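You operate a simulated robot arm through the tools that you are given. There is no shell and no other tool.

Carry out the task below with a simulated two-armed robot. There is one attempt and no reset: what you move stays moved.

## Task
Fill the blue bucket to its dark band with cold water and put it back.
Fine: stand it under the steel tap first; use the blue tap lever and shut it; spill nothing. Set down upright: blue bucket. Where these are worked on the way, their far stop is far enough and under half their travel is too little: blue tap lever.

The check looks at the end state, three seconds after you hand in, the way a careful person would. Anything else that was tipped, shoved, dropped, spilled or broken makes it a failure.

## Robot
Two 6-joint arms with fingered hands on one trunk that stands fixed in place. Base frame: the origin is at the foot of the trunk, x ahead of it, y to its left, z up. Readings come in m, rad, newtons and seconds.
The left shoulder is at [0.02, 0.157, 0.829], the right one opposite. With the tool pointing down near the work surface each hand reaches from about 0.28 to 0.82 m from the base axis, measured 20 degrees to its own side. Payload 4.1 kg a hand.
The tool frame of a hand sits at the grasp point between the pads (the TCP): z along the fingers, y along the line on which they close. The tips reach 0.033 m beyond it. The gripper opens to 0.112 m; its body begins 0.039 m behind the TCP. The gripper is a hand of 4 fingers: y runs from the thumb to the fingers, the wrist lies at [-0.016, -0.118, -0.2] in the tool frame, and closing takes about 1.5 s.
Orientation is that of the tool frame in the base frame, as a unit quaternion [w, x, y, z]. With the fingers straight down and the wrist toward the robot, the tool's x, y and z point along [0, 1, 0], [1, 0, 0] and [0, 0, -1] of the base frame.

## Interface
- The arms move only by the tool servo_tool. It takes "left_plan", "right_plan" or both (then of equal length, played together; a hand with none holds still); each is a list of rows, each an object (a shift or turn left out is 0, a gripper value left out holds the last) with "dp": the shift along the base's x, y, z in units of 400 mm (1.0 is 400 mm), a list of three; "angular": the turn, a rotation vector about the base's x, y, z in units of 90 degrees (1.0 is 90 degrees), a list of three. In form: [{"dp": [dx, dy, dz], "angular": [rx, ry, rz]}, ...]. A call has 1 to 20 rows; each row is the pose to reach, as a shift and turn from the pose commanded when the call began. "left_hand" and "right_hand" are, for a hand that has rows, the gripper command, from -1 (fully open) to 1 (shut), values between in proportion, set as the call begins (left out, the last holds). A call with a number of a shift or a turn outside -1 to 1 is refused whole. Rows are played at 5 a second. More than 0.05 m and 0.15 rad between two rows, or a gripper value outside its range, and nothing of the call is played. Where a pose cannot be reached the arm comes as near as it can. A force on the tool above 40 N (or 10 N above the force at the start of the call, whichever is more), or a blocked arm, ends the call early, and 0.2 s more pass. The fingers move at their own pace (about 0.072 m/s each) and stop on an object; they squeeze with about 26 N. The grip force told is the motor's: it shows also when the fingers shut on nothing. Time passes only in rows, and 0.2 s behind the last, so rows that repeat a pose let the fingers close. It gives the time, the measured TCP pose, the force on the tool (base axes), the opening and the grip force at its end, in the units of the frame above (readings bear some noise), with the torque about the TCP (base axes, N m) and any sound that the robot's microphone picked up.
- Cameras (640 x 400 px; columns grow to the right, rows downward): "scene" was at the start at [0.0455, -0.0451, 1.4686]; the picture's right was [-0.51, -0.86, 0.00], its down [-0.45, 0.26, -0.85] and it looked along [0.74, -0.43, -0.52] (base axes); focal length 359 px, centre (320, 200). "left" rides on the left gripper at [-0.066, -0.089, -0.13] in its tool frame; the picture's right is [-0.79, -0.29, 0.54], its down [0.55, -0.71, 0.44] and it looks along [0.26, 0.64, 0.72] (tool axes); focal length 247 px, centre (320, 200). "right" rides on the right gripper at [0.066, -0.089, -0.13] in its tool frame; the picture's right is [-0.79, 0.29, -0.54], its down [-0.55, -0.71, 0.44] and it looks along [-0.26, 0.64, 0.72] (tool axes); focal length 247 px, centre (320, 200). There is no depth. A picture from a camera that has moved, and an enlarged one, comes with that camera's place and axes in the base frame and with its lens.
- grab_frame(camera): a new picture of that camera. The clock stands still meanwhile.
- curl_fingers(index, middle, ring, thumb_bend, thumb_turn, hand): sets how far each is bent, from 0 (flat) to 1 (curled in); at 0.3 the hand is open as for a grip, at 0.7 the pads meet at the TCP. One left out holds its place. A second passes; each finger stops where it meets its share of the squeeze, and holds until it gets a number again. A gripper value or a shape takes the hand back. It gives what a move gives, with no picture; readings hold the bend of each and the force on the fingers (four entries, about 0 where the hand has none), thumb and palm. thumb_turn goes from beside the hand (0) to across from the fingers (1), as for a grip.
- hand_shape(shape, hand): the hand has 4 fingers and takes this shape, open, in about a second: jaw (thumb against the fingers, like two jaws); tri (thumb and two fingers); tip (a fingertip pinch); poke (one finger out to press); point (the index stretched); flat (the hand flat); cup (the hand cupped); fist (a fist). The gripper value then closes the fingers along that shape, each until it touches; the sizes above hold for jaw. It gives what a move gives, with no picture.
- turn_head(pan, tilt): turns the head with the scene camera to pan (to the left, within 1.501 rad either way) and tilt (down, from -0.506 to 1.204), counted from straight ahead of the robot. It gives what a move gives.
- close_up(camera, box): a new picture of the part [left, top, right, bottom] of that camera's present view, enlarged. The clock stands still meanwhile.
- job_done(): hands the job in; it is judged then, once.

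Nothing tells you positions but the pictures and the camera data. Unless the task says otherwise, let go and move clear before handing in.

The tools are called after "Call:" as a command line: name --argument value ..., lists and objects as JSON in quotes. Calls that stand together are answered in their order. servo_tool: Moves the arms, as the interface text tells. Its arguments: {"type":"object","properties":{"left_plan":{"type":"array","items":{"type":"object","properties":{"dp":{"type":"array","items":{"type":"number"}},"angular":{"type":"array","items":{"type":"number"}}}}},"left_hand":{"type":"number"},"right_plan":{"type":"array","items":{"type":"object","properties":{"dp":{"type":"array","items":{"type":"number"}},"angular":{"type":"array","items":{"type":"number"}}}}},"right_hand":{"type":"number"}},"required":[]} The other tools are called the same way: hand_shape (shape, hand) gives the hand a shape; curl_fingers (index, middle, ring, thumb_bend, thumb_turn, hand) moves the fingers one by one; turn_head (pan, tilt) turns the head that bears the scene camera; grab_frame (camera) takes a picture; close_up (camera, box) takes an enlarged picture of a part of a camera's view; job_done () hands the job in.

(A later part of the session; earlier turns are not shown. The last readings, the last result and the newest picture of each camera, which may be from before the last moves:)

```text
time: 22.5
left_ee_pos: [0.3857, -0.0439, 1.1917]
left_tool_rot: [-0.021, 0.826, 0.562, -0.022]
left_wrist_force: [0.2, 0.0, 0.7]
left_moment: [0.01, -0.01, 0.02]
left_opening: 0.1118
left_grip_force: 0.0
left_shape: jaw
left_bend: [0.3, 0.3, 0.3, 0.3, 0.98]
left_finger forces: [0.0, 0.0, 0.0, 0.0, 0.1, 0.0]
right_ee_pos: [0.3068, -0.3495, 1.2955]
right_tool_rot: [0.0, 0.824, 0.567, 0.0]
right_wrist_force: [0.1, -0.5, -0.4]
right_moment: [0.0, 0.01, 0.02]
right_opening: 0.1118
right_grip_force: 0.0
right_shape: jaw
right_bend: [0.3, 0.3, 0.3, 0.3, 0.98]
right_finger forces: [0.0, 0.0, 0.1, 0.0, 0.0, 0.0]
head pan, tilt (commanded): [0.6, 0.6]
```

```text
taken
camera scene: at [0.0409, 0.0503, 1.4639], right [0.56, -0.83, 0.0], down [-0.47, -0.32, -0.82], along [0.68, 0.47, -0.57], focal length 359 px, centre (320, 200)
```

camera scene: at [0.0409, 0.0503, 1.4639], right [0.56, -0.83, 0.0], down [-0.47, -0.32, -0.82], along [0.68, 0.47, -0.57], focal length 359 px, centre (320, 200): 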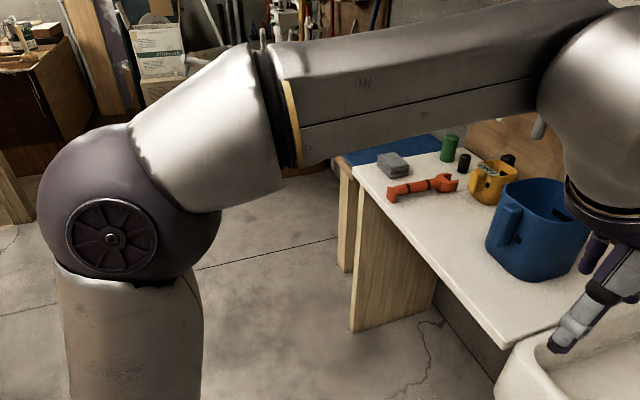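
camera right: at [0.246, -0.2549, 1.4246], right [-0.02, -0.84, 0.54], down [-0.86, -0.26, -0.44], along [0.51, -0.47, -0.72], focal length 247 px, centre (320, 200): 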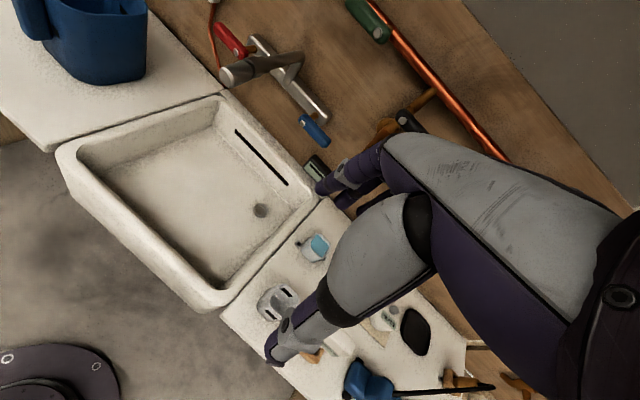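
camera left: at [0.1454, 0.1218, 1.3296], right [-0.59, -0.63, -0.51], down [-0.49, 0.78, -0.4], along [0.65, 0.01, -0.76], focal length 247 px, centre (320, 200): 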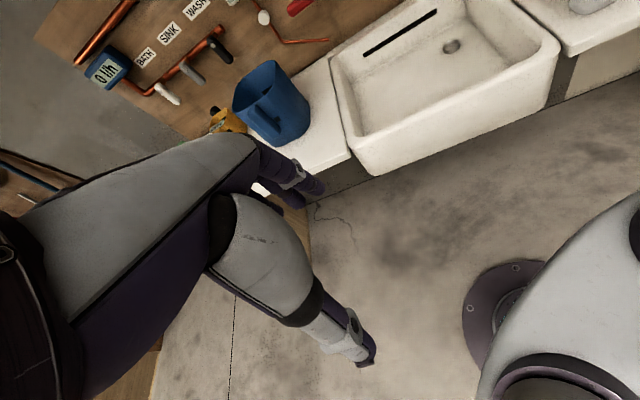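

Now I know an unreachable command re-bases on where the arm actually stopped. From here I'll roll the hand the other way (thumb left, fingers right, pitched down 30° toward the wall).

Call:
servo_tool --left_plan '[{"dp": [0.011, 0.008, -0.008], "angular": [0.015, -0.0482, -0.0687]}, {"dp": [0.023, 0.015, -0.015], "angular": [0.0301, -0.0964, -0.1374]}, {"dp": [0.034, 0.023, -0.023], "angular": [0.0451, -0.1447, -0.2061]}, {"dp": [0.046, 0.031, -0.03], "angular": [0.0602, -0.1929, -0.2747]}, {"dp": [0.057, 0.039, -0.038], "angular": [0.0752, -0.2411, -0.3434]}, {"dp": [0.069, 0.046, -0.045], "angular": [0.0903, -0.2893, -0.4121]}, {"dp": [0.08, 0.054, -0.053], "angular": [0.1053, -0.3375, -0.4808]}, {"dp": [0.091, 0.062, -0.06], "angular": [0.1204, -0.3858, -0.5495]}, {"dp": [0.103, 0.069, -0.068], "angular": [0.1354, -0.434, -0.6182]}, {"dp": [0.114, 0.077, -0.075], "angular": [0.1505, -0.4822, -0.6869]}, {"dp": [0.126, 0.085, -0.083], "angular": [0.1655, -0.5304, -0.7556]}, {"dp": [0.137, 0.093, -0.09], "angular": [0.1806, -0.5786, -0.8242]}, {"dp": [0.149, 0.1, -0.098], "angular": [0.1956, -0.6269, -0.8929]}, {"dp": [0.16, 0.108, -0.105], "angular": [0.2107, -0.6751, -0.9616]}]'

Call:
grab_frame --camera "scene"

Call:
grab_frame --camera "left"

```text
time: 25.5
left_ee_pos: [0.4521, 0.0001, 1.1496]
left_tool_rot: [0.112, 0.861, -0.192, 0.458]
left_wrist_force: [-1.0, -1.0, 0.9]
left_moment: [0.04, 0.0, 0.02]
left_opening: 0.1119
left_grip_force: 0.0
left_shape: jaw
left_bend: [0.3, 0.3, 0.3, 0.3, 0.98]
left_finger forces: [0.0, 0.0, 0.1, 0.0, 0.0, 0.0]
left hand out of reach, approached as far as the arm can: row 3, 4, 5, 6, 7, 8, 9, 10
right_ee_pos: [0.3075, -0.3477, 1.2954]
right_tool_rot: [0.0, 0.824, 0.566, 0.0]
right_wrist_force: [0.6, -0.5, 0.2]
right_moment: [0.01, -0.01, 0.02]
right_opening: 0.112
right_grip_force: 0.0
right_shape: jaw
right_bend: [0.3, 0.3, 0.3, 0.3, 0.98]
right_finger forces: [0.0, 0.1, 0.1, 0.0, 0.1, 0.0]
head pan, tilt (commanded): [0.6, 0.6]
```

```text
taken
camera scene: at [0.0408, 0.0503, 1.4639], right [0.56, -0.83, 0.0], down [-0.47, -0.32, -0.83], along [0.68, 0.47, -0.56], focal length 359 px, centre (320, 200)
```

scene: 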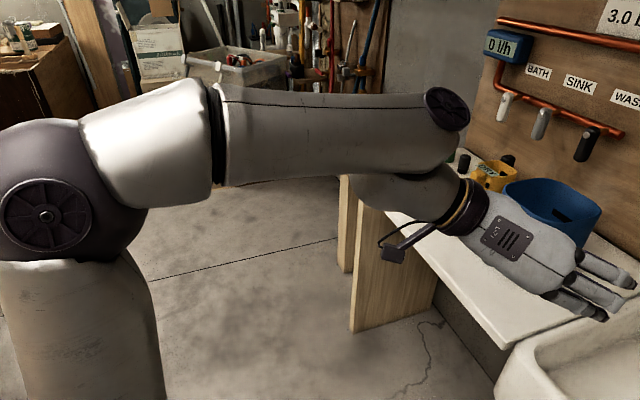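

```text
taken
camera left: at [0.3605, 0.1439, 1.1656], right [0.12, 0.24, -0.96], down [0.91, 0.35, 0.21], along [0.39, -0.9, -0.18], focal length 247 px, centre (320, 200)
```

left: 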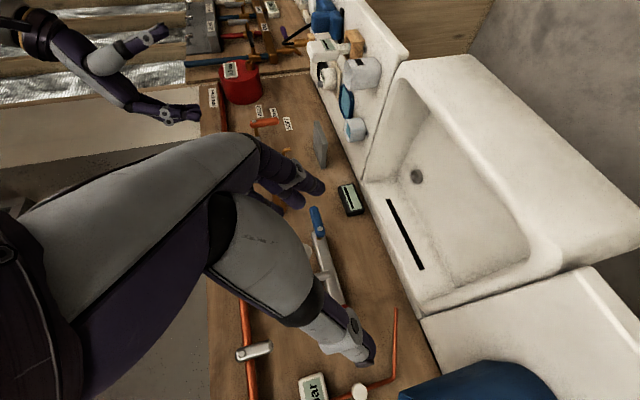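

The hand is now in the new orientation and fully reached. Next: trim the orientation and go to a stand-off in front of the handle, about 13 cm back along the finger direction.

Call:
servo_tool --left_plan '[{"dp": [0.074, 0.047, -0.039], "angular": [-0.0039, -0.0138, -0.032]}, {"dp": [0.149, 0.094, -0.079], "angular": [-0.0077, -0.0276, -0.0641]}, {"dp": [0.223, 0.141, -0.118], "angular": [-0.0116, -0.0414, -0.0961]}, {"dp": [0.297, 0.189, -0.157], "angular": [-0.0116, -0.0414, -0.0961]}, {"dp": [0.371, 0.236, -0.196], "angular": [-0.0116, -0.0414, -0.0961]}, {"dp": [0.446, 0.283, -0.236], "angular": [-0.0116, -0.0414, -0.0961]}, {"dp": [0.52, 0.33, -0.275], "angular": [-0.0116, -0.0414, -0.0961]}, {"dp": [0.52, 0.33, -0.275], "angular": [-0.0116, -0.0414, -0.0961]}]'

Call:
turn_head --pan 0.0 --tilt 0.6

Call:
grab_frame --camera "scene"

Call:
grab_frame --camera "left"

```text
time: 27.3
left_ee_pos: [0.6588, 0.1336, 1.0388]
left_tool_rot: [0.147, 0.827, -0.256, 0.478]
left_wrist_force: [0.3, 0.0, 0.2]
left_moment: [-0.01, 0.03, -0.02]
left_opening: 0.1119
left_grip_force: 0.1
left_shape: jaw
left_bend: [0.3, 0.3, 0.3, 0.3, 0.98]
left_finger forces: [0.0, 0.1, 0.0, 0.1, 0.0, 0.1]
right_ee_pos: [0.3063, -0.3469, 1.2964]
right_tool_rot: [0.0, 0.824, 0.566, 0.001]
right_wrist_force: [-0.6, -0.6, -0.9]
right_moment: [-0.03, 0.02, 0.0]
right_opening: 0.1117
right_grip_force: 0.0
right_shape: jaw
right_bend: [0.3, 0.3, 0.3, 0.3, 0.98]
right_finger forces: [0.0, 0.0, 0.1, 0.1, 0.0, 0.0]
head pan, tilt (commanded): [0.6, 0.6]
```

```text
time: 28.3
left_ee_pos: [0.6574, 0.133, 1.0395]
left_tool_rot: [0.148, 0.828, -0.255, 0.477]
left_wrist_force: [0.3, 0.8, -0.3]
left_moment: [-0.03, -0.02, 0.0]
left_opening: 0.1119
left_grip_force: 0.0
left_shape: jaw
left_bend: [0.3, 0.3, 0.3, 0.3, 0.98]
left_finger forces: [0.0, 0.0, 0.0, 0.0, 0.0, 0.0]
right_ee_pos: [0.3056, -0.3479, 1.2967]
right_tool_rot: [0.0, 0.824, 0.566, -0.001]
right_wrist_force: [1.0, -0.2, 0.3]
right_moment: [0.03, -0.01, 0.0]
right_opening: 0.1121
right_grip_force: 0.0
right_shape: jaw
right_bend: [0.3, 0.3, 0.3, 0.3, 0.98]
right_finger forces: [0.0, 0.1, 0.1, 0.0, 0.0, 0.0]
head pan, tilt (commanded): [0.0, 0.6]
```

```text
taken
camera scene: at [0.0564, 0.0005, 1.4639], right [0.0, -1.0, 0.0], down [-0.56, 0.0, -0.83], along [0.83, 0.0, -0.56], focal length 359 px, centre (320, 200)
```

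scene: 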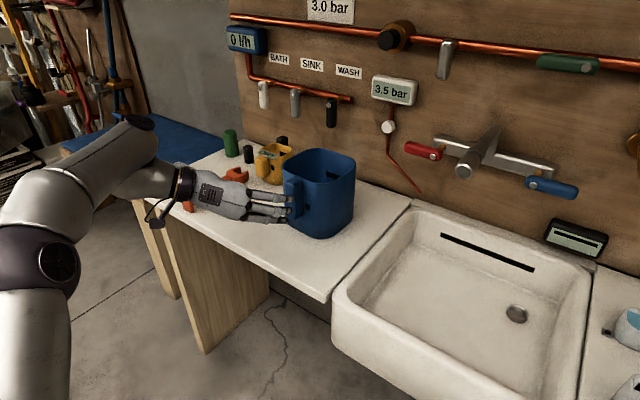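

```text
taken
camera left: at [0.5889, 0.2882, 1.0479], right [0.22, 0.2, -0.96], down [0.94, 0.22, 0.26], along [0.26, -0.96, -0.14], focal length 247 px, centre (320, 200)
```

left: 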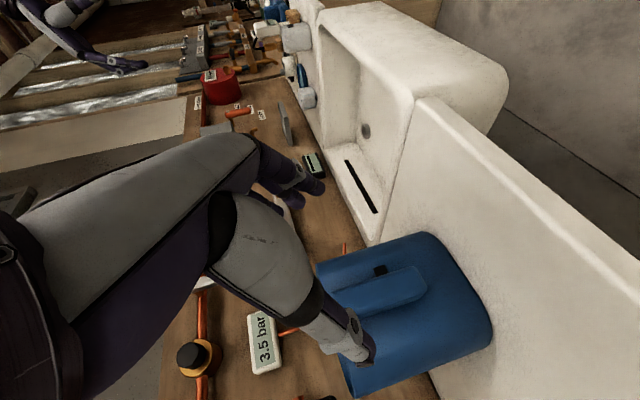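

The hand reached the stand-off fully. I'll zoom in to align fingers and handle precisely.

Call:
close_up --camera "scene" --box '[220, 130, 380, 250]'

Call:
close_up --camera "left" --box '[300, 220, 500, 400]'

Call:
close_up --camera "right" --box '[0, 0, 200, 125]'

```text
3.33 times, centred on (300, 190) of scene
camera zoom: at [0.0564, 0.0005, 1.4639], right [0.0, -1.0, 0.0], down [-0.56, 0.0, -0.83], along [0.83, 0.0, -0.56], focal length 1198 px, centre (387, 233)
```

zoom: 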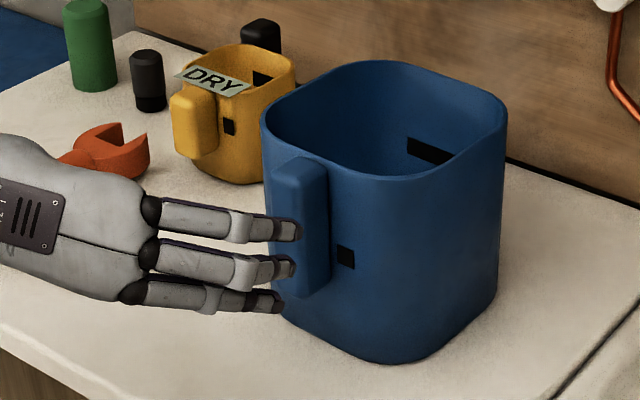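

```text
2.22 times, centred on (400, 310) of left
camera zoom: at [0.5889, 0.2882, 1.0479], right [0.22, 0.2, -0.96], down [0.94, 0.22, 0.26], along [0.26, -0.96, -0.14], focal length 549 px, centre (142, -44)
```

zoom: 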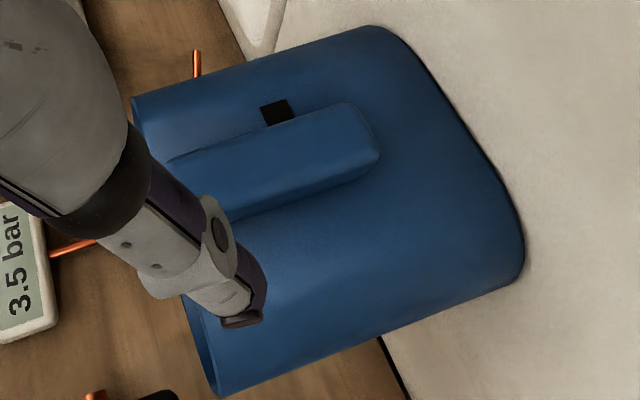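

```text
3.20 times, centred on (100, 62) of right
camera zoom: at [0.246, -0.2549, 1.4246], right [-0.02, -0.84, 0.54], down [-0.86, -0.26, -0.44], along [0.51, -0.47, -0.72], focal length 790 px, centre (1024, 640)
```

zoom: 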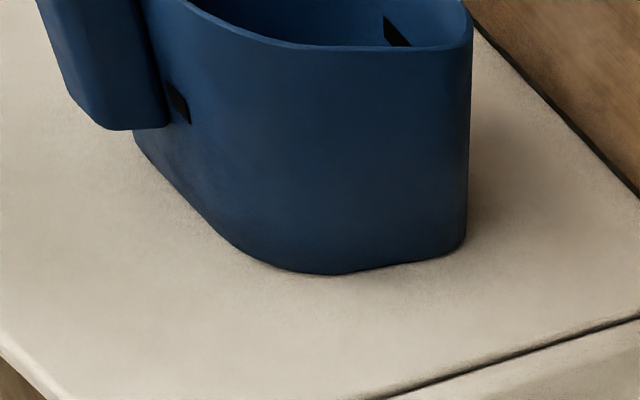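

Handle centre is about bench-u 0.60, v 0.485, z 0.925–1.025, and my hand lines up laterally. I'll flatten the finger pitch to about 12° so all three fingers lie along the handle, and lower slightly.

Call:
servo_tool --left_plan '[{"dp": [0.003, 0.001, -0.033], "angular": [-0.0376, -0.055, 0.0]}, {"dp": [0.007, 0.001, -0.067], "angular": [-0.0753, -0.1101, 0.0]}, {"dp": [0.0105, 0.002, -0.1], "angular": [-0.1129, -0.1651, 0.0]}, {"dp": [0.0105, 0.002, -0.1], "angular": [-0.1129, -0.1651, 0.0]}]'

Call:
close_up --camera "scene" --box '[220, 130, 380, 250]'

Call:
grab_frame --camera "left"

```text
time: 29.3
left_ee_pos: [0.7206, 0.1412, 1.0291]
left_tool_rot: [0.186, 0.744, -0.23, 0.599]
left_wrist_force: [-0.8, -1.1, 0.2]
left_moment: [0.02, 0.02, 0.04]
left_opening: 0.112
left_grip_force: 0.2
left_shape: jaw
left_bend: [0.3, 0.3, 0.3, 0.3, 0.98]
left_finger forces: [0.0, 0.0, 0.0, 0.1, 0.0, 0.1]
left hand out of reach, approached as far as the arm can: row 2, 3, 4
right_ee_pos: [0.3059, -0.348, 1.2961]
right_tool_rot: [0.0, 0.824, 0.567, 0.001]
right_wrist_force: [0.0, -0.6, 0.1]
right_moment: [-0.03, 0.0, -0.02]
right_opening: 0.1118
right_grip_force: 0.2
right_shape: jaw
right_bend: [0.3, 0.3, 0.3, 0.3, 0.98]
right_finger forces: [0.1, 0.0, 0.0, 0.0, 0.1, 0.1]
head pan, tilt (commanded): [0.0, 0.6]
```

```text
3.33 times, centred on (300, 190) of scene
camera zoom: at [0.0562, 0.0004, 1.4639], right [0.0, -1.0, 0.0], down [-0.56, 0.0, -0.83], along [0.83, 0.0, -0.56], focal length 1198 px, centre (387, 233)
```

zoom: 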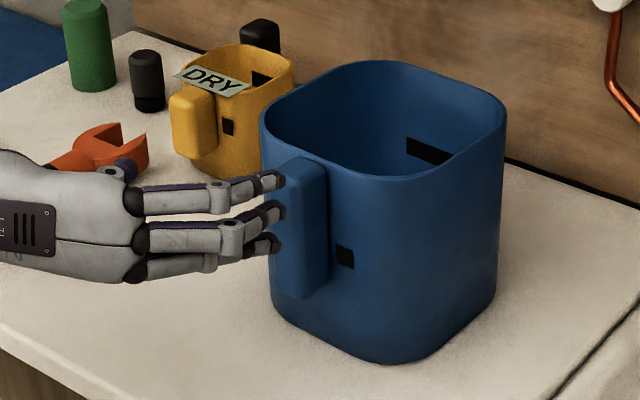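

```text
taken
camera left: at [0.6557, 0.2955, 0.9929], right [0.46, 0.03, -0.89], down [0.85, 0.28, 0.45], along [0.26, -0.96, 0.1], focal length 247 px, centre (320, 200)
```

left: 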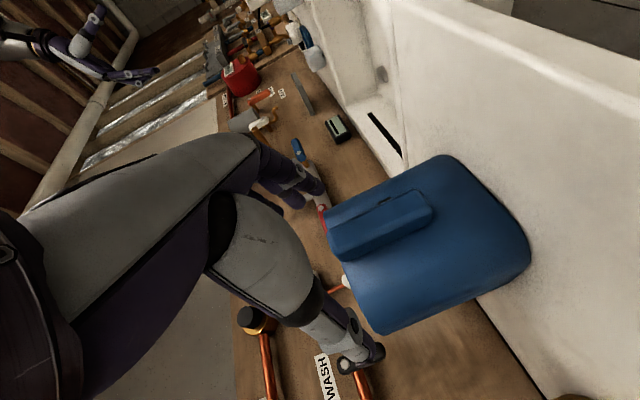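

Flattening the pitch pushed the arm out of reach and it drifted forward (no contact). I'll return to the 30° pitch stand-off, which was fully reachable.

Call:
servo_tool --left_plan '[{"dp": [-0.04, -0.005, 0.0065], "angular": [0.0278, 0.0406, 0.0]}, {"dp": [-0.079, -0.01, 0.013], "angular": [0.0555, 0.0811, 0.0]}, {"dp": [-0.119, -0.015, 0.02], "angular": [0.0833, 0.1217, 0.0]}, {"dp": [-0.158, -0.02, 0.026], "angular": [0.111, 0.1623, 0.0]}, {"dp": [-0.158, -0.02, 0.026], "angular": [0.111, 0.1623, 0.0]}]'

Call:
grab_frame --camera "scene"

```text
time: 30.5
left_ee_pos: [0.6567, 0.1331, 1.0395]
left_tool_rot: [0.148, 0.827, -0.255, 0.479]
left_wrist_force: [-0.5, 0.1, 0.3]
left_moment: [-0.04, 0.03, 0.02]
left_opening: 0.112
left_grip_force: 0.0
left_shape: jaw
left_bend: [0.3, 0.3, 0.3, 0.3, 0.98]
left_finger forces: [0.0, 0.1, 0.0, 0.0, 0.1, 0.0]
right_ee_pos: [0.306, -0.3494, 1.2952]
right_tool_rot: [0.0, 0.824, 0.567, 0.0]
right_wrist_force: [0.2, -0.1, -0.8]
right_moment: [-0.01, 0.02, 0.03]
right_opening: 0.1121
right_grip_force: 0.0
right_shape: jaw
right_bend: [0.3, 0.3, 0.3, 0.3, 0.98]
right_finger forces: [0.0, 0.0, 0.0, 0.0, 0.0, 0.0]
head pan, tilt (commanded): [0.0, 0.6]
```

```text
taken
camera scene: at [0.0564, 0.0004, 1.4639], right [0.0, -1.0, 0.0], down [-0.56, 0.0, -0.83], along [0.83, 0.0, -0.56], focal length 359 px, centre (320, 200)
```

scene: 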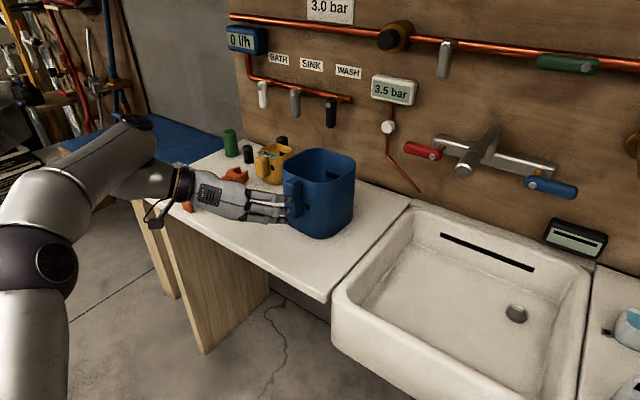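

Restored. Before gripping, I'll dry-run the carry path with the empty hand (slide right to in front of the tap, then in and down) to be sure this orientation is reachable throughout.

Call:
servo_tool --left_plan '[{"dp": [-0.0605, -0.0885, 0.0]}, {"dp": [-0.121, -0.177, 0.0]}, {"dp": [-0.1815, -0.2655, 0.0]}, {"dp": [-0.242, -0.354, 0.0]}, {"dp": [-0.3025, -0.4425, 0.0]}, {"dp": [-0.363, -0.531, 0.0]}, {"dp": [-0.4235, -0.6195, 0.0]}, {"dp": [-0.484, -0.708, 0.0]}, {"dp": [-0.408, -0.76, 0.0]}, {"dp": [-0.332, -0.812, 0.0]}, {"dp": [-0.257, -0.863, 0.0]}, {"dp": [-0.257, -0.863, -0.11]}, {"dp": [-0.257, -0.863, -0.22]}, {"dp": [-0.257, -0.863, -0.33]}, {"dp": [-0.257, -0.863, -0.33]}]'

Call:
grab_frame --camera "scene"

```text
time: 33.7
left_ee_pos: [0.5745, -0.2206, 0.9239]
left_tool_rot: [0.145, 0.83, -0.257, 0.474]
left_wrist_force: [0.6, 0.3, 0.2]
left_moment: [0.04, 0.04, 0.0]
left_opening: 0.1119
left_grip_force: 0.1
left_shape: jaw
left_bend: [0.3, 0.3, 0.3, 0.3, 0.98]
left_finger forces: [0.0, 0.1, 0.0, 0.0, 0.0, 0.0]
left hand out of reach, approached as far as the arm can: row 14, 15
right_ee_pos: [0.3062, -0.3492, 1.2948]
right_tool_rot: [0.0, 0.824, 0.566, 0.0]
right_wrist_force: [-0.1, -0.5, -0.1]
right_moment: [-0.04, -0.01, 0.0]
right_opening: 0.1118
right_grip_force: 0.1
right_shape: jaw
right_bend: [0.3, 0.3, 0.3, 0.3, 0.98]
right_finger forces: [0.1, 0.0, 0.0, 0.0, 0.0, 0.1]
head pan, tilt (commanded): [0.0, 0.6]
```

```text
taken
camera scene: at [0.0563, 0.0005, 1.4639], right [0.0, -1.0, 0.0], down [-0.56, 0.0, -0.83], along [0.83, 0.0, -0.56], focal length 359 px, centre (320, 200)
```

scene: 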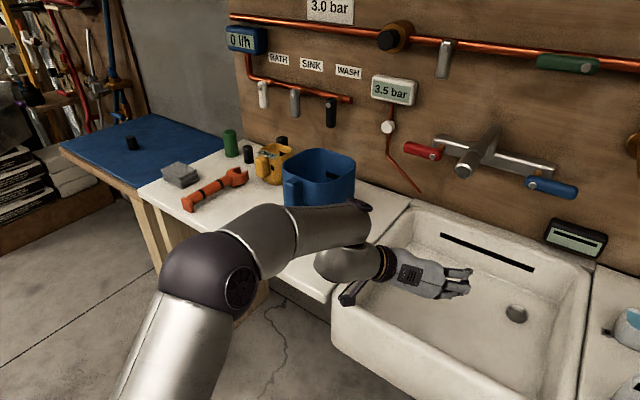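

Nearly all of the path works; only the last bit of lowering in the sink fails at 30° pitch. I'll test 45° pitch there.

Call:
servo_tool --left_plan '[{"dp": [-0.02, 0.01, 0.0], "angular": [0.0471, 0.0688, 0.0]}, {"dp": [-0.051, 0.021, -0.02], "angular": [0.0941, 0.1376, 0.0]}, {"dp": [-0.051, 0.021, -0.041], "angular": [0.0941, 0.1376, 0.0]}, {"dp": [-0.051, 0.021, -0.041], "angular": [0.0941, 0.1376, 0.0]}]'

```text
time: 34.7
left_ee_pos: [0.5529, -0.2134, 0.9078]
left_tool_rot: [0.114, 0.882, -0.272, 0.367]
left_wrist_force: [1.1, -0.4, -0.5]
left_moment: [0.01, -0.04, -0.02]
left_opening: 0.112
left_grip_force: 0.1
left_shape: jaw
left_bend: [0.3, 0.3, 0.3, 0.3, 0.98]
left_finger forces: [0.1, 0.0, 0.1, 0.1, 0.0, 0.0]
right_ee_pos: [0.3066, -0.3482, 1.2944]
right_tool_rot: [-0.001, 0.824, 0.566, -0.001]
right_wrist_force: [-0.4, -0.8, -0.5]
right_moment: [0.0, -0.02, -0.02]
right_opening: 0.1119
right_grip_force: 0.0
right_shape: jaw
right_bend: [0.3, 0.3, 0.3, 0.3, 0.98]
right_finger forces: [0.1, 0.1, 0.0, 0.0, 0.1, 0.0]
head pan, tilt (commanded): [0.0, 0.6]
```

45° pitch reaches the sink position. I'll test whether about 37° also works there, slightly deeper toward the wall.

Call:
servo_tool --left_plan '[{"dp": [0.0495, -0.034, 0.0], "angular": [-0.0251, -0.0367, 0.0]}, {"dp": [0.0495, -0.034, 0.0], "angular": [-0.0502, -0.0734, 0.0]}, {"dp": [0.0495, -0.034, 0.0], "angular": [-0.0502, -0.0734, 0.0]}]'

Call:
grab_frame --camera "left"

Call:
grab_frame --camera "scene"

```text
time: 35.5
left_ee_pos: [0.5727, -0.2271, 0.9081]
left_tool_rot: [0.132, 0.855, -0.263, 0.428]
left_wrist_force: [-0.3, -0.4, -0.3]
left_moment: [-0.02, -0.01, 0.0]
left_opening: 0.1122
left_grip_force: 0.1
left_shape: jaw
left_bend: [0.3, 0.3, 0.3, 0.3, 0.98]
left_finger forces: [0.1, 0.0, 0.0, 0.1, 0.0, 0.1]
right_ee_pos: [0.3066, -0.348, 1.294]
right_tool_rot: [0.0, 0.824, 0.566, -0.001]
right_wrist_force: [1.2, -0.3, -0.7]
right_moment: [0.0, -0.03, -0.03]
right_opening: 0.112
right_grip_force: 0.1
right_shape: jaw
right_bend: [0.3, 0.3, 0.3, 0.3, 0.98]
right_finger forces: [0.1, 0.1, 0.0, 0.0, 0.0, 0.0]
head pan, tilt (commanded): [0.0, 0.6]
```

```text
taken
camera left: at [0.5041, -0.0723, 0.9335], right [0.12, 0.26, -0.96], down [0.96, 0.2, 0.18], along [0.24, -0.94, -0.23], focal length 247 px, centre (320, 200)
```

left: 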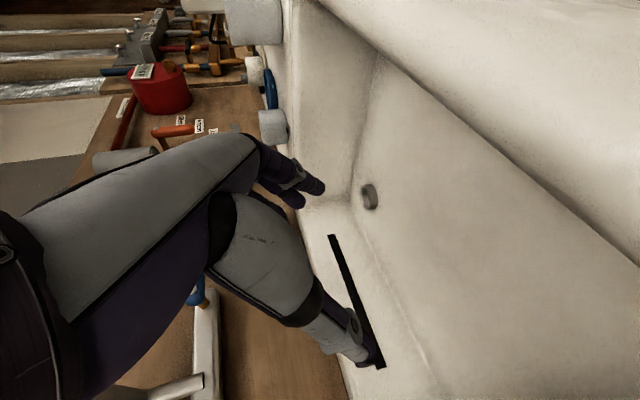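

```text
taken
camera scene: at [0.0564, 0.0004, 1.4639], right [0.0, -1.0, 0.0], down [-0.56, 0.0, -0.83], along [0.83, 0.0, -0.56], focal length 359 px, centre (320, 200)
```

scene: 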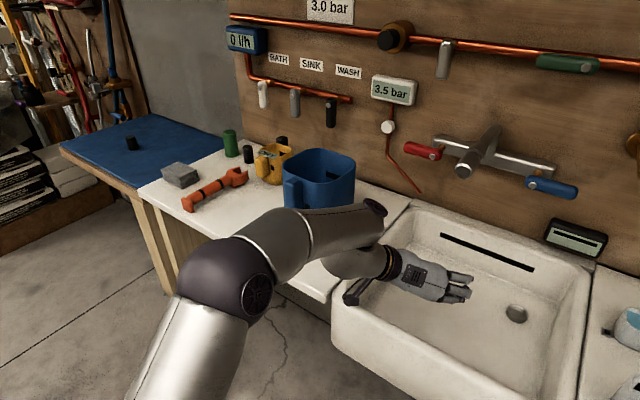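

37° works there too. One more check at the exact drop position (a bit closer to me and lower).

Call:
servo_tool --left_plan '[{"dp": [-0.0516, 0.0353, 0.0]}, {"dp": [-0.0516, 0.0353, -0.022]}, {"dp": [-0.0516, 0.0353, -0.022]}]'

```text
time: 36.3
left_ee_pos: [0.5511, -0.212, 0.8988]
left_tool_rot: [0.132, 0.855, -0.263, 0.428]
left_wrist_force: [0.0, 1.1, 0.4]
left_moment: [-0.01, 0.03, -0.02]
left_opening: 0.1117
left_grip_force: 0.1
left_shape: jaw
left_bend: [0.3, 0.3, 0.3, 0.3, 0.98]
left_finger forces: [0.0, 0.1, 0.0, 0.0, 0.1, 0.0]
right_ee_pos: [0.3061, -0.3481, 1.2955]
right_tool_rot: [0.0, 0.824, 0.566, 0.0]
right_wrist_force: [-0.6, 0.1, 0.0]
right_moment: [-0.02, 0.0, 0.01]
right_opening: 0.1117
right_grip_force: 0.0
right_shape: jaw
right_bend: [0.3, 0.3, 0.3, 0.3, 0.98]
right_finger forces: [0.1, 0.0, 0.0, 0.0, 0.0, 0.0]
head pan, tilt (commanded): [0.0, 0.6]
```

Reachable. Now I'll retrace the path back to the stand-off in front of the bucket handle with this 37° pitch.

Call:
servo_tool --left_plan '[{"dp": [0.0, 0.0, 0.1]}, {"dp": [0.0, 0.0, 0.2]}, {"dp": [0.0, 0.0, 0.3]}, {"dp": [0.0, 0.0, 0.3975]}, {"dp": [-0.068, 0.047, 0.3975]}, {"dp": [-0.137, 0.094, 0.3975]}, {"dp": [-0.205, 0.1404, 0.3975]}, {"dp": [-0.143, 0.23, 0.3975]}, {"dp": [-0.082, 0.32, 0.3975]}, {"dp": [-0.02, 0.41, 0.3975]}, {"dp": [0.041, 0.5, 0.3975]}, {"dp": [0.103, 0.59, 0.3975]}, {"dp": [0.165, 0.68, 0.3975]}, {"dp": [0.226, 0.77, 0.3975]}, {"dp": [0.2874, 0.8605, 0.3975]}, {"dp": [0.2874, 0.8605, 0.3975]}]'

Call:
close_up --camera "scene" --box '[220, 130, 380, 250]'

Call:
close_up --camera "left" --box '[300, 220, 500, 400]'

```text
time: 39.7
left_ee_pos: [0.6648, 0.1321, 1.0567]
left_tool_rot: [0.132, 0.855, -0.264, 0.427]
left_wrist_force: [0.3, 1.1, -0.7]
left_moment: [0.0, -0.01, 0.06]
left_opening: 0.1121
left_grip_force: 0.0
left_shape: jaw
left_bend: [0.3, 0.3, 0.3, 0.3, 0.98]
left_finger forces: [0.1, 0.0, 0.0, 0.0, 0.0, 0.0]
right_ee_pos: [0.3063, -0.3476, 1.295]
right_tool_rot: [0.0, 0.824, 0.566, 0.0]
right_wrist_force: [-0.9, -0.8, 0.7]
right_moment: [0.04, -0.02, -0.02]
right_opening: 0.1119
right_grip_force: 0.2
right_shape: jaw
right_bend: [0.3, 0.3, 0.3, 0.3, 0.98]
right_finger forces: [0.0, 0.0, 0.0, 0.0, 0.1, 0.0]
head pan, tilt (commanded): [0.0, 0.6]
```

```text
3.33 times, centred on (300, 190) of scene
camera zoom: at [0.0563, 0.0004, 1.4639], right [0.0, -1.0, 0.0], down [-0.56, 0.0, -0.83], along [0.83, 0.0, -0.56], focal length 1198 px, centre (387, 233)
```

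zoom: 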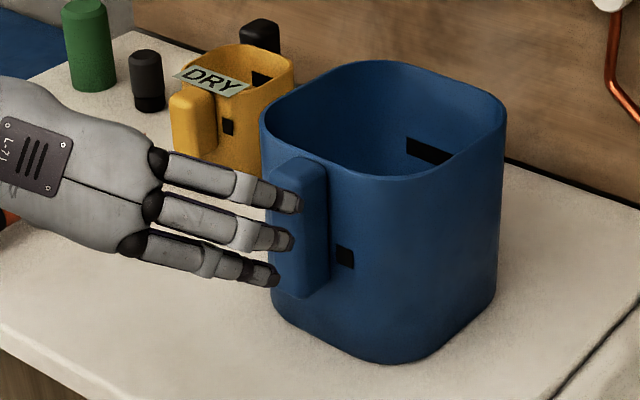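

```text
2.22 times, centred on (400, 310) of left
camera zoom: at [0.5976, 0.2869, 1.0833], right [0.12, 0.26, -0.96], down [0.96, 0.2, 0.18], along [0.24, -0.94, -0.23], focal length 549 px, centre (142, -44)
```

zoom: 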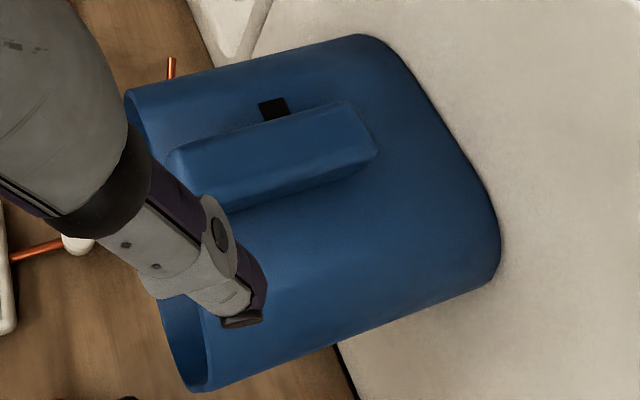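

Everything aligns with the handle (centre z≈0.977). I'll advance along the finger direction, stopping just short of full depth.

Call:
servo_tool --left_plan '[{"dp": [0.058, -0.0395, -0.0525]}, {"dp": [0.116, -0.079, -0.105]}, {"dp": [0.174, -0.1184, -0.1576]}, {"dp": [0.174, -0.1184, -0.1576]}]'

Call:
close_up --camera "scene" --box '[220, 130, 380, 250]'

Call:
close_up --camera "left" --box '[260, 160, 500, 360]'

Call:
close_up --camera "right" --box '[0, 0, 200, 125]'

```text
time: 40.7
left_ee_pos: [0.7134, 0.0935, 0.9984]
left_tool_rot: [0.132, 0.855, -0.264, 0.427]
left_wrist_force: [-0.3, 0.2, 0.3]
left_moment: [0.0, 0.0, 0.0]
left_opening: 0.112
left_grip_force: 0.0
left_shape: jaw
left_bend: [0.3, 0.3, 0.3, 0.3, 0.98]
left_finger forces: [0.0, 0.0, 0.0, 0.0, 0.0, 0.0]
left hand out of reach, approached as far as the arm can: row 2, 3, 4
right_ee_pos: [0.3057, -0.3481, 1.2965]
right_tool_rot: [0.0, 0.824, 0.566, -0.001]
right_wrist_force: [-0.6, -0.1, 0.7]
right_moment: [-0.03, 0.03, 0.02]
right_opening: 0.1119
right_grip_force: 0.1
right_shape: jaw
right_bend: [0.3, 0.3, 0.3, 0.3, 0.98]
right_finger forces: [0.0, 0.1, 0.0, 0.1, 0.0, 0.0]
head pan, tilt (commanded): [0.0, 0.6]
```

```text
3.33 times, centred on (300, 190) of scene
camera zoom: at [0.0566, 0.0003, 1.4639], right [0.0, -1.0, 0.0], down [-0.57, 0.0, -0.82], along [0.82, 0.0, -0.57], focal length 1198 px, centre (387, 233)
```

zoom: 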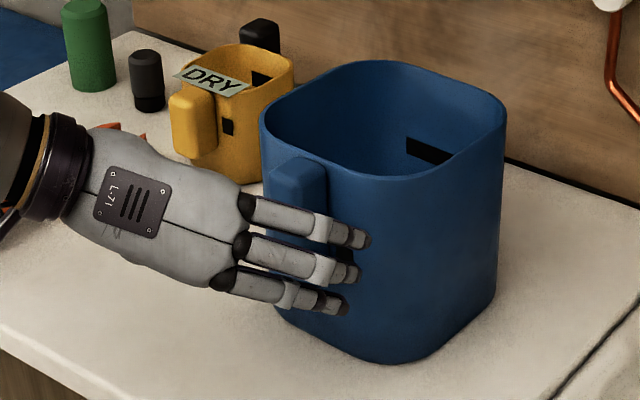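

```text
2.00 times, centred on (380, 260) of left
camera zoom: at [0.6446, 0.2475, 1.0242], right [0.12, 0.26, -0.96], down [0.96, 0.2, 0.18], along [0.24, -0.94, -0.23], focal length 494 px, centre (200, 80)
```

zoom: 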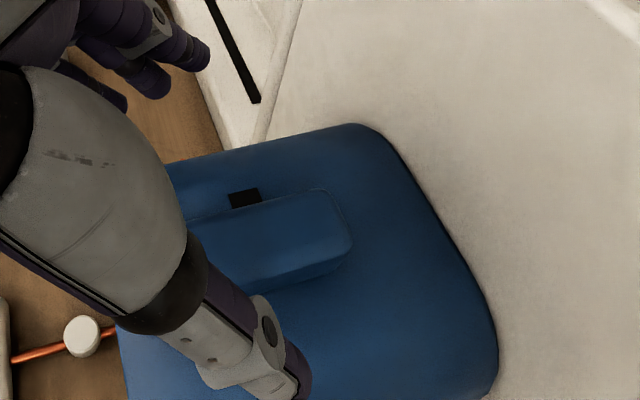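

```text
3.20 times, centred on (100, 62) of right
camera zoom: at [0.2462, -0.255, 1.4245], right [-0.02, -0.84, 0.54], down [-0.86, -0.26, -0.44], along [0.51, -0.47, -0.72], focal length 790 px, centre (1024, 640)
```

zoom: 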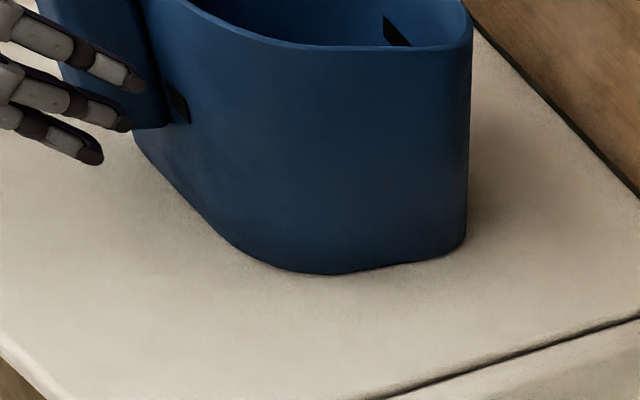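

The arm is at full stretch here with 37° pitch, so this thumb-left roll costs reach. I'll look at the arm's shape to understand what limits it.

Call:
turn_head --pan 0.5 --tilt 0.8

Call:
grab_frame --camera "scene"

Call:
turn_head --pan -0.5 --tilt 1.15

Call:
grab_frame --camera "scene"

```text
time: 41.6
left_ee_pos: [0.7125, 0.0935, 0.9983]
left_tool_rot: [0.132, 0.855, -0.263, 0.428]
left_wrist_force: [-0.5, 0.6, 0.3]
left_moment: [-0.02, -0.01, 0.03]
left_opening: 0.112
left_grip_force: 0.0
left_shape: jaw
left_bend: [0.3, 0.3, 0.3, 0.3, 0.98]
left_finger forces: [0.0, 0.0, 0.0, 0.1, 0.0, 0.0]
right_ee_pos: [0.3059, -0.3482, 1.2966]
right_tool_rot: [0.0, 0.824, 0.567, 0.0]
right_wrist_force: [-0.3, 0.5, -0.1]
right_moment: [0.0, 0.0, 0.03]
right_opening: 0.1119
right_grip_force: 0.0
right_shape: jaw
right_bend: [0.3, 0.3, 0.3, 0.3, 0.98]
right_finger forces: [0.1, 0.0, 0.0, 0.0, 0.0, 0.0]
head pan, tilt (commanded): [0.499, 0.799]
```

```text
taken
camera scene: at [0.0389, 0.039, 1.4471], right [0.48, -0.88, 0.0], down [-0.63, -0.34, -0.7], along [0.61, 0.33, -0.72], focal length 359 px, centre (320, 200)
```

scene: 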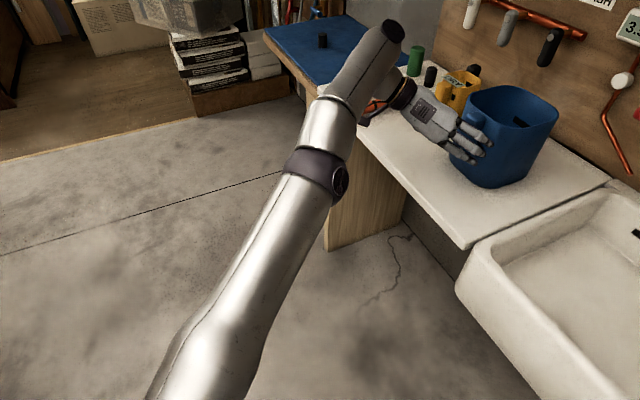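

```text
time: 42.9
left_ee_pos: [0.7129, 0.0924, 0.9998]
left_tool_rot: [0.132, 0.854, -0.263, 0.428]
left_wrist_force: [0.2, -0.3, -0.2]
left_moment: [0.01, 0.01, 0.01]
left_opening: 0.1122
left_grip_force: 0.1
left_shape: jaw
left_bend: [0.3, 0.3, 0.3, 0.3, 0.98]
left_finger forces: [0.0, 0.1, 0.1, 0.1, 0.1, 0.0]
right_ee_pos: [0.3056, -0.3488, 1.2947]
right_tool_rot: [0.0, 0.824, 0.566, 0.0]
right_wrist_force: [-0.5, 0.2, 1.0]
right_moment: [0.0, 0.03, 0.03]
right_opening: 0.1119
right_grip_force: 0.0
right_shape: jaw
right_bend: [0.3, 0.3, 0.3, 0.3, 0.98]
right_finger forces: [0.1, 0.0, 0.0, 0.1, 0.0, 0.1]
head pan, tilt (commanded): [-0.499, 1.15]
```

```text
taken
camera scene: at [0.0203, -0.0281, 1.4222], right [-0.48, -0.88, 0.0], down [-0.8, 0.44, -0.41], along [0.36, -0.2, -0.91], focal length 359 px, centre (320, 200)
```

scene: 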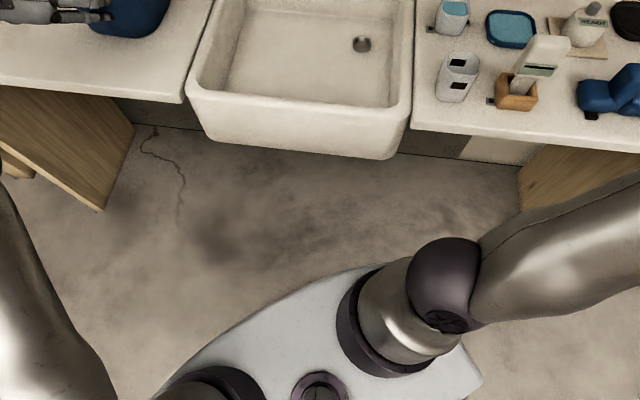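

The arm is straight, i.e. at maximum stretch. A lower grip and a flatter 28° pitch gain reach, so I'll back off a little, retune the pitch and re-check.

Call:
servo_tool --left_plan '[{"dp": [-0.0658, 0.0632, 0.0], "angular": [0.0, 0.0, 0.0]}, {"dp": [-0.0658, 0.0632, 0.0], "angular": [-0.0283, -0.0413, 0.0]}, {"dp": [-0.0658, 0.0632, 0.0], "angular": [-0.0565, -0.0825, 0.0]}, {"dp": [-0.0658, 0.0632, 0.0], "angular": [-0.0565, -0.0825, 0.0]}]'

Call:
turn_head --pan 0.0 --tilt 0.6

Call:
close_up --camera "scene" --box '[220, 130, 380, 250]'

```text
time: 43.9
left_ee_pos: [0.6868, 0.1195, 0.9995]
left_tool_rot: [0.153, 0.818, -0.253, 0.493]
left_wrist_force: [0.4, -0.1, 0.6]
left_moment: [0.01, 0.02, 0.04]
left_opening: 0.1121
left_grip_force: 0.1
left_shape: jaw
left_bend: [0.3, 0.3, 0.3, 0.3, 0.98]
left_finger forces: [0.0, 0.0, 0.0, 0.0, 0.0, 0.0]
right_ee_pos: [0.3066, -0.3485, 1.2944]
right_tool_rot: [0.001, 0.824, 0.566, 0.0]
right_wrist_force: [0.1, -0.3, 0.8]
right_moment: [0.0, 0.03, -0.01]
right_opening: 0.1116
right_grip_force: 0.1
right_shape: jaw
right_bend: [0.3, 0.3, 0.3, 0.3, 0.98]
right_finger forces: [0.0, 0.0, 0.0, 0.0, 0.1, 0.1]
head pan, tilt (commanded): [-0.499, 1.15]
```

```text
time: 44.8
left_ee_pos: [0.6867, 0.1182, 0.9982]
left_tool_rot: [0.152, 0.818, -0.253, 0.493]
left_wrist_force: [0.7, 0.1, 0.2]
left_moment: [0.02, -0.03, 0.0]
left_opening: 0.112
left_grip_force: 0.0
left_shape: jaw
left_bend: [0.3, 0.3, 0.3, 0.3, 0.98]
left_finger forces: [0.0, 0.0, 0.0, 0.0, 0.1, 0.0]
right_ee_pos: [0.3076, -0.3486, 1.2948]
right_tool_rot: [0.001, 0.824, 0.566, 0.0]
right_wrist_force: [0.2, 0.4, 0.1]
right_moment: [0.0, -0.03, 0.03]
right_opening: 0.1117
right_grip_force: 0.1
right_shape: jaw
right_bend: [0.3, 0.3, 0.3, 0.3, 0.98]
right_finger forces: [0.0, 0.0, 0.0, 0.1, 0.0, 0.0]
head pan, tilt (commanded): [0.0, 0.6]
```

```text
3.33 times, centred on (300, 190) of scene
camera zoom: at [0.0564, 0.0003, 1.4639], right [0.0, -1.0, 0.0], down [-0.57, 0.0, -0.82], along [0.82, 0.0, -0.57], focal length 1198 px, centre (387, 233)
```

zoom: 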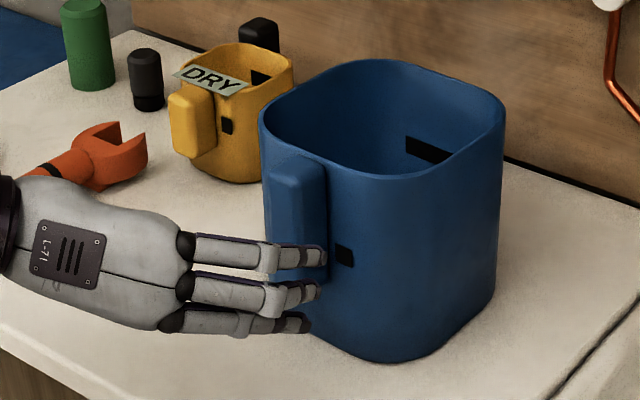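

Reached exactly. Now I'll slide in along the finger direction so the fingers straddle the handle.

Call:
servo_tool --left_plan '[{"dp": [0.0516, -0.0353, -0.0317]}, {"dp": [0.1032, -0.0706, -0.0633]}, {"dp": [0.1548, -0.1059, -0.095]}, {"dp": [0.1548, -0.1059, -0.095]}]'

Call:
close_up --camera "scene" --box '[220, 130, 380, 250]'

Call:
close_up --camera "left" --box '[260, 160, 500, 360]'

Call:
close_up --camera "right" --box '[0, 0, 200, 125]'

```text
time: 45.8
left_ee_pos: [0.7415, 0.0751, 0.9584]
left_tool_rot: [0.153, 0.819, -0.252, 0.493]
left_wrist_force: [0.3, 0.4, 0.6]
left_moment: [0.01, 0.0, -0.01]
left_opening: 0.1121
left_grip_force: 0.0
left_shape: jaw
left_bend: [0.3, 0.3, 0.3, 0.3, 0.97]
left_finger forces: [0.0, 0.0, 0.0, 0.0, 0.0, 0.0]
left hand out of reach, approached as far as the arm can: row 3, 4
right_ee_pos: [0.3063, -0.3484, 1.2951]
right_tool_rot: [0.0, 0.824, 0.567, 0.0]
right_wrist_force: [0.0, -0.3, 0.1]
right_moment: [0.02, -0.01, 0.0]
right_opening: 0.1117
right_grip_force: 0.0
right_shape: jaw
right_bend: [0.3, 0.3, 0.3, 0.3, 0.98]
right_finger forces: [0.0, 0.0, 0.0, 0.0, 0.0, 0.0]
head pan, tilt (commanded): [0.0, 0.6]
```

```text
3.33 times, centred on (300, 190) of scene
camera zoom: at [0.0564, 0.0003, 1.4639], right [0.0, -1.0, 0.0], down [-0.56, 0.0, -0.83], along [0.83, 0.0, -0.56], focal length 1198 px, centre (387, 233)
```

zoom: 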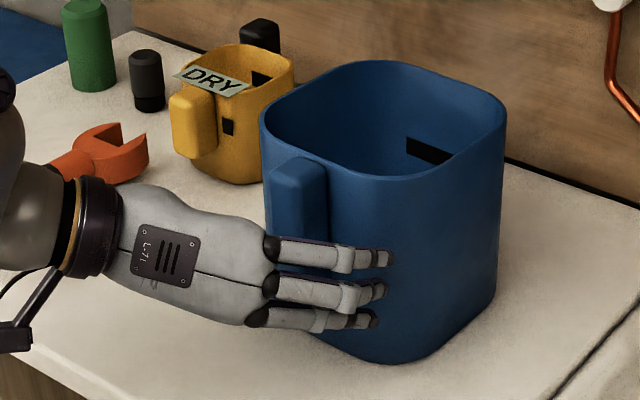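

```text
2.00 times, centred on (380, 260) of left
camera zoom: at [0.672, 0.2316, 0.9619], right [0.25, 0.18, -0.95], down [0.93, 0.22, 0.28], along [0.26, -0.96, -0.11], focal length 494 px, centre (200, 80)
```

zoom: 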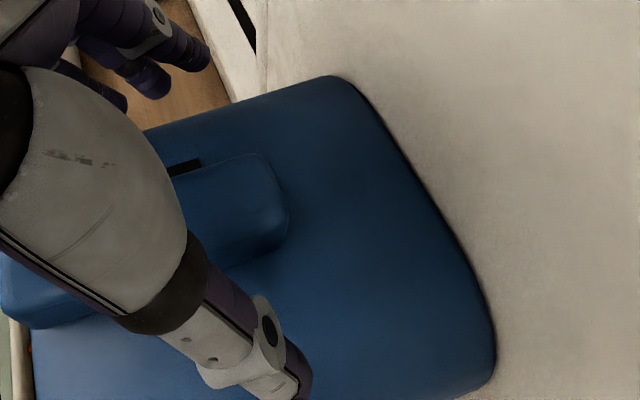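

```text
3.20 times, centred on (100, 62) of right
camera zoom: at [0.2461, -0.255, 1.4245], right [-0.02, -0.84, 0.54], down [-0.86, -0.26, -0.44], along [0.51, -0.47, -0.72], focal length 790 px, centre (1024, 640)
```

zoom: 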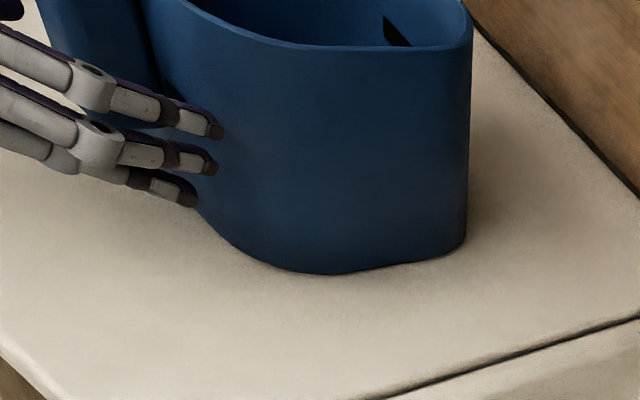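

The fingers straddle the handle but are about 1 cm shallow at full stretch. Flattening to about 20° pitch should free a bit more reach; I'll rotate and press in 1 cm.

Call:
servo_tool --left_plan '[{"dp": [0.005, -0.001, 0.0], "angular": [-0.0251, -0.0367, 0.0]}, {"dp": [0.01, -0.002, 0.0], "angular": [-0.0502, -0.0734, 0.0]}, {"dp": [0.0263, -0.006, 0.0], "angular": [-0.0502, -0.0734, 0.0]}, {"dp": [0.0263, -0.006, 0.0], "angular": [-0.0502, -0.0734, 0.0]}]'

Call:
close_up --camera "scene" --box '[220, 130, 380, 250]'

Call:
close_up --camera "right" --box '[0, 0, 200, 125]'

```text
time: 46.8
left_ee_pos: [0.7505, 0.0743, 0.9583]
left_tool_rot: [0.17, 0.782, -0.241, 0.549]
left_wrist_force: [0.6, 0.2, -0.4]
left_moment: [-0.03, 0.02, -0.03]
left_opening: 0.1119
left_grip_force: 0.1
left_shape: jaw
left_bend: [0.3, 0.3, 0.3, 0.3, 0.97]
left_finger forces: [0.0, 0.1, 0.2, 0.0, 0.1, 0.1]
right_ee_pos: [0.3063, -0.3479, 1.2955]
right_tool_rot: [0.0, 0.824, 0.567, 0.0]
right_wrist_force: [0.4, 1.2, 0.4]
right_moment: [0.01, 0.01, 0.0]
right_opening: 0.1117
right_grip_force: 0.0
right_shape: jaw
right_bend: [0.3, 0.3, 0.3, 0.3, 0.98]
right_finger forces: [0.0, 0.0, 0.1, 0.0, 0.0, 0.0]
head pan, tilt (commanded): [0.0, 0.6]
```

```text
3.33 times, centred on (300, 190) of scene
camera zoom: at [0.0564, 0.0004, 1.4639], right [0.0, -1.0, 0.0], down [-0.56, 0.0, -0.83], along [0.83, 0.0, -0.56], focal length 1198 px, centre (387, 233)
```

zoom: 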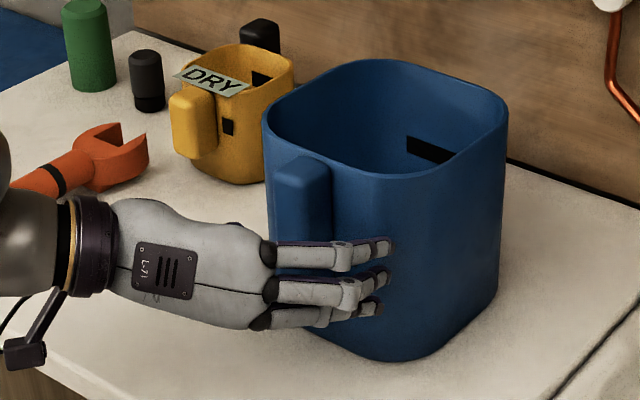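

```text
3.20 times, centred on (100, 62) of right
camera zoom: at [0.246, -0.2549, 1.4246], right [-0.02, -0.84, 0.54], down [-0.86, -0.26, -0.44], along [0.51, -0.47, -0.72], focal length 790 px, centre (1024, 640)
```

zoom: 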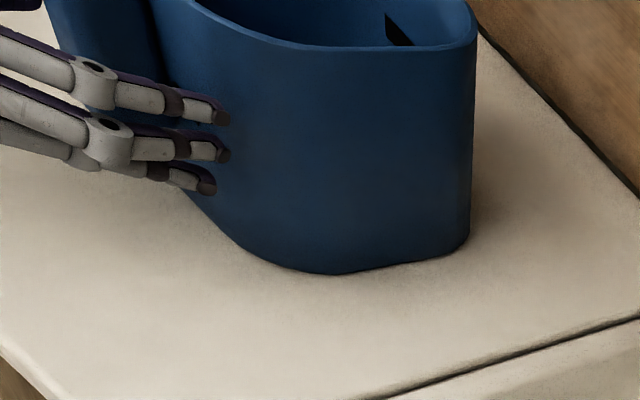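

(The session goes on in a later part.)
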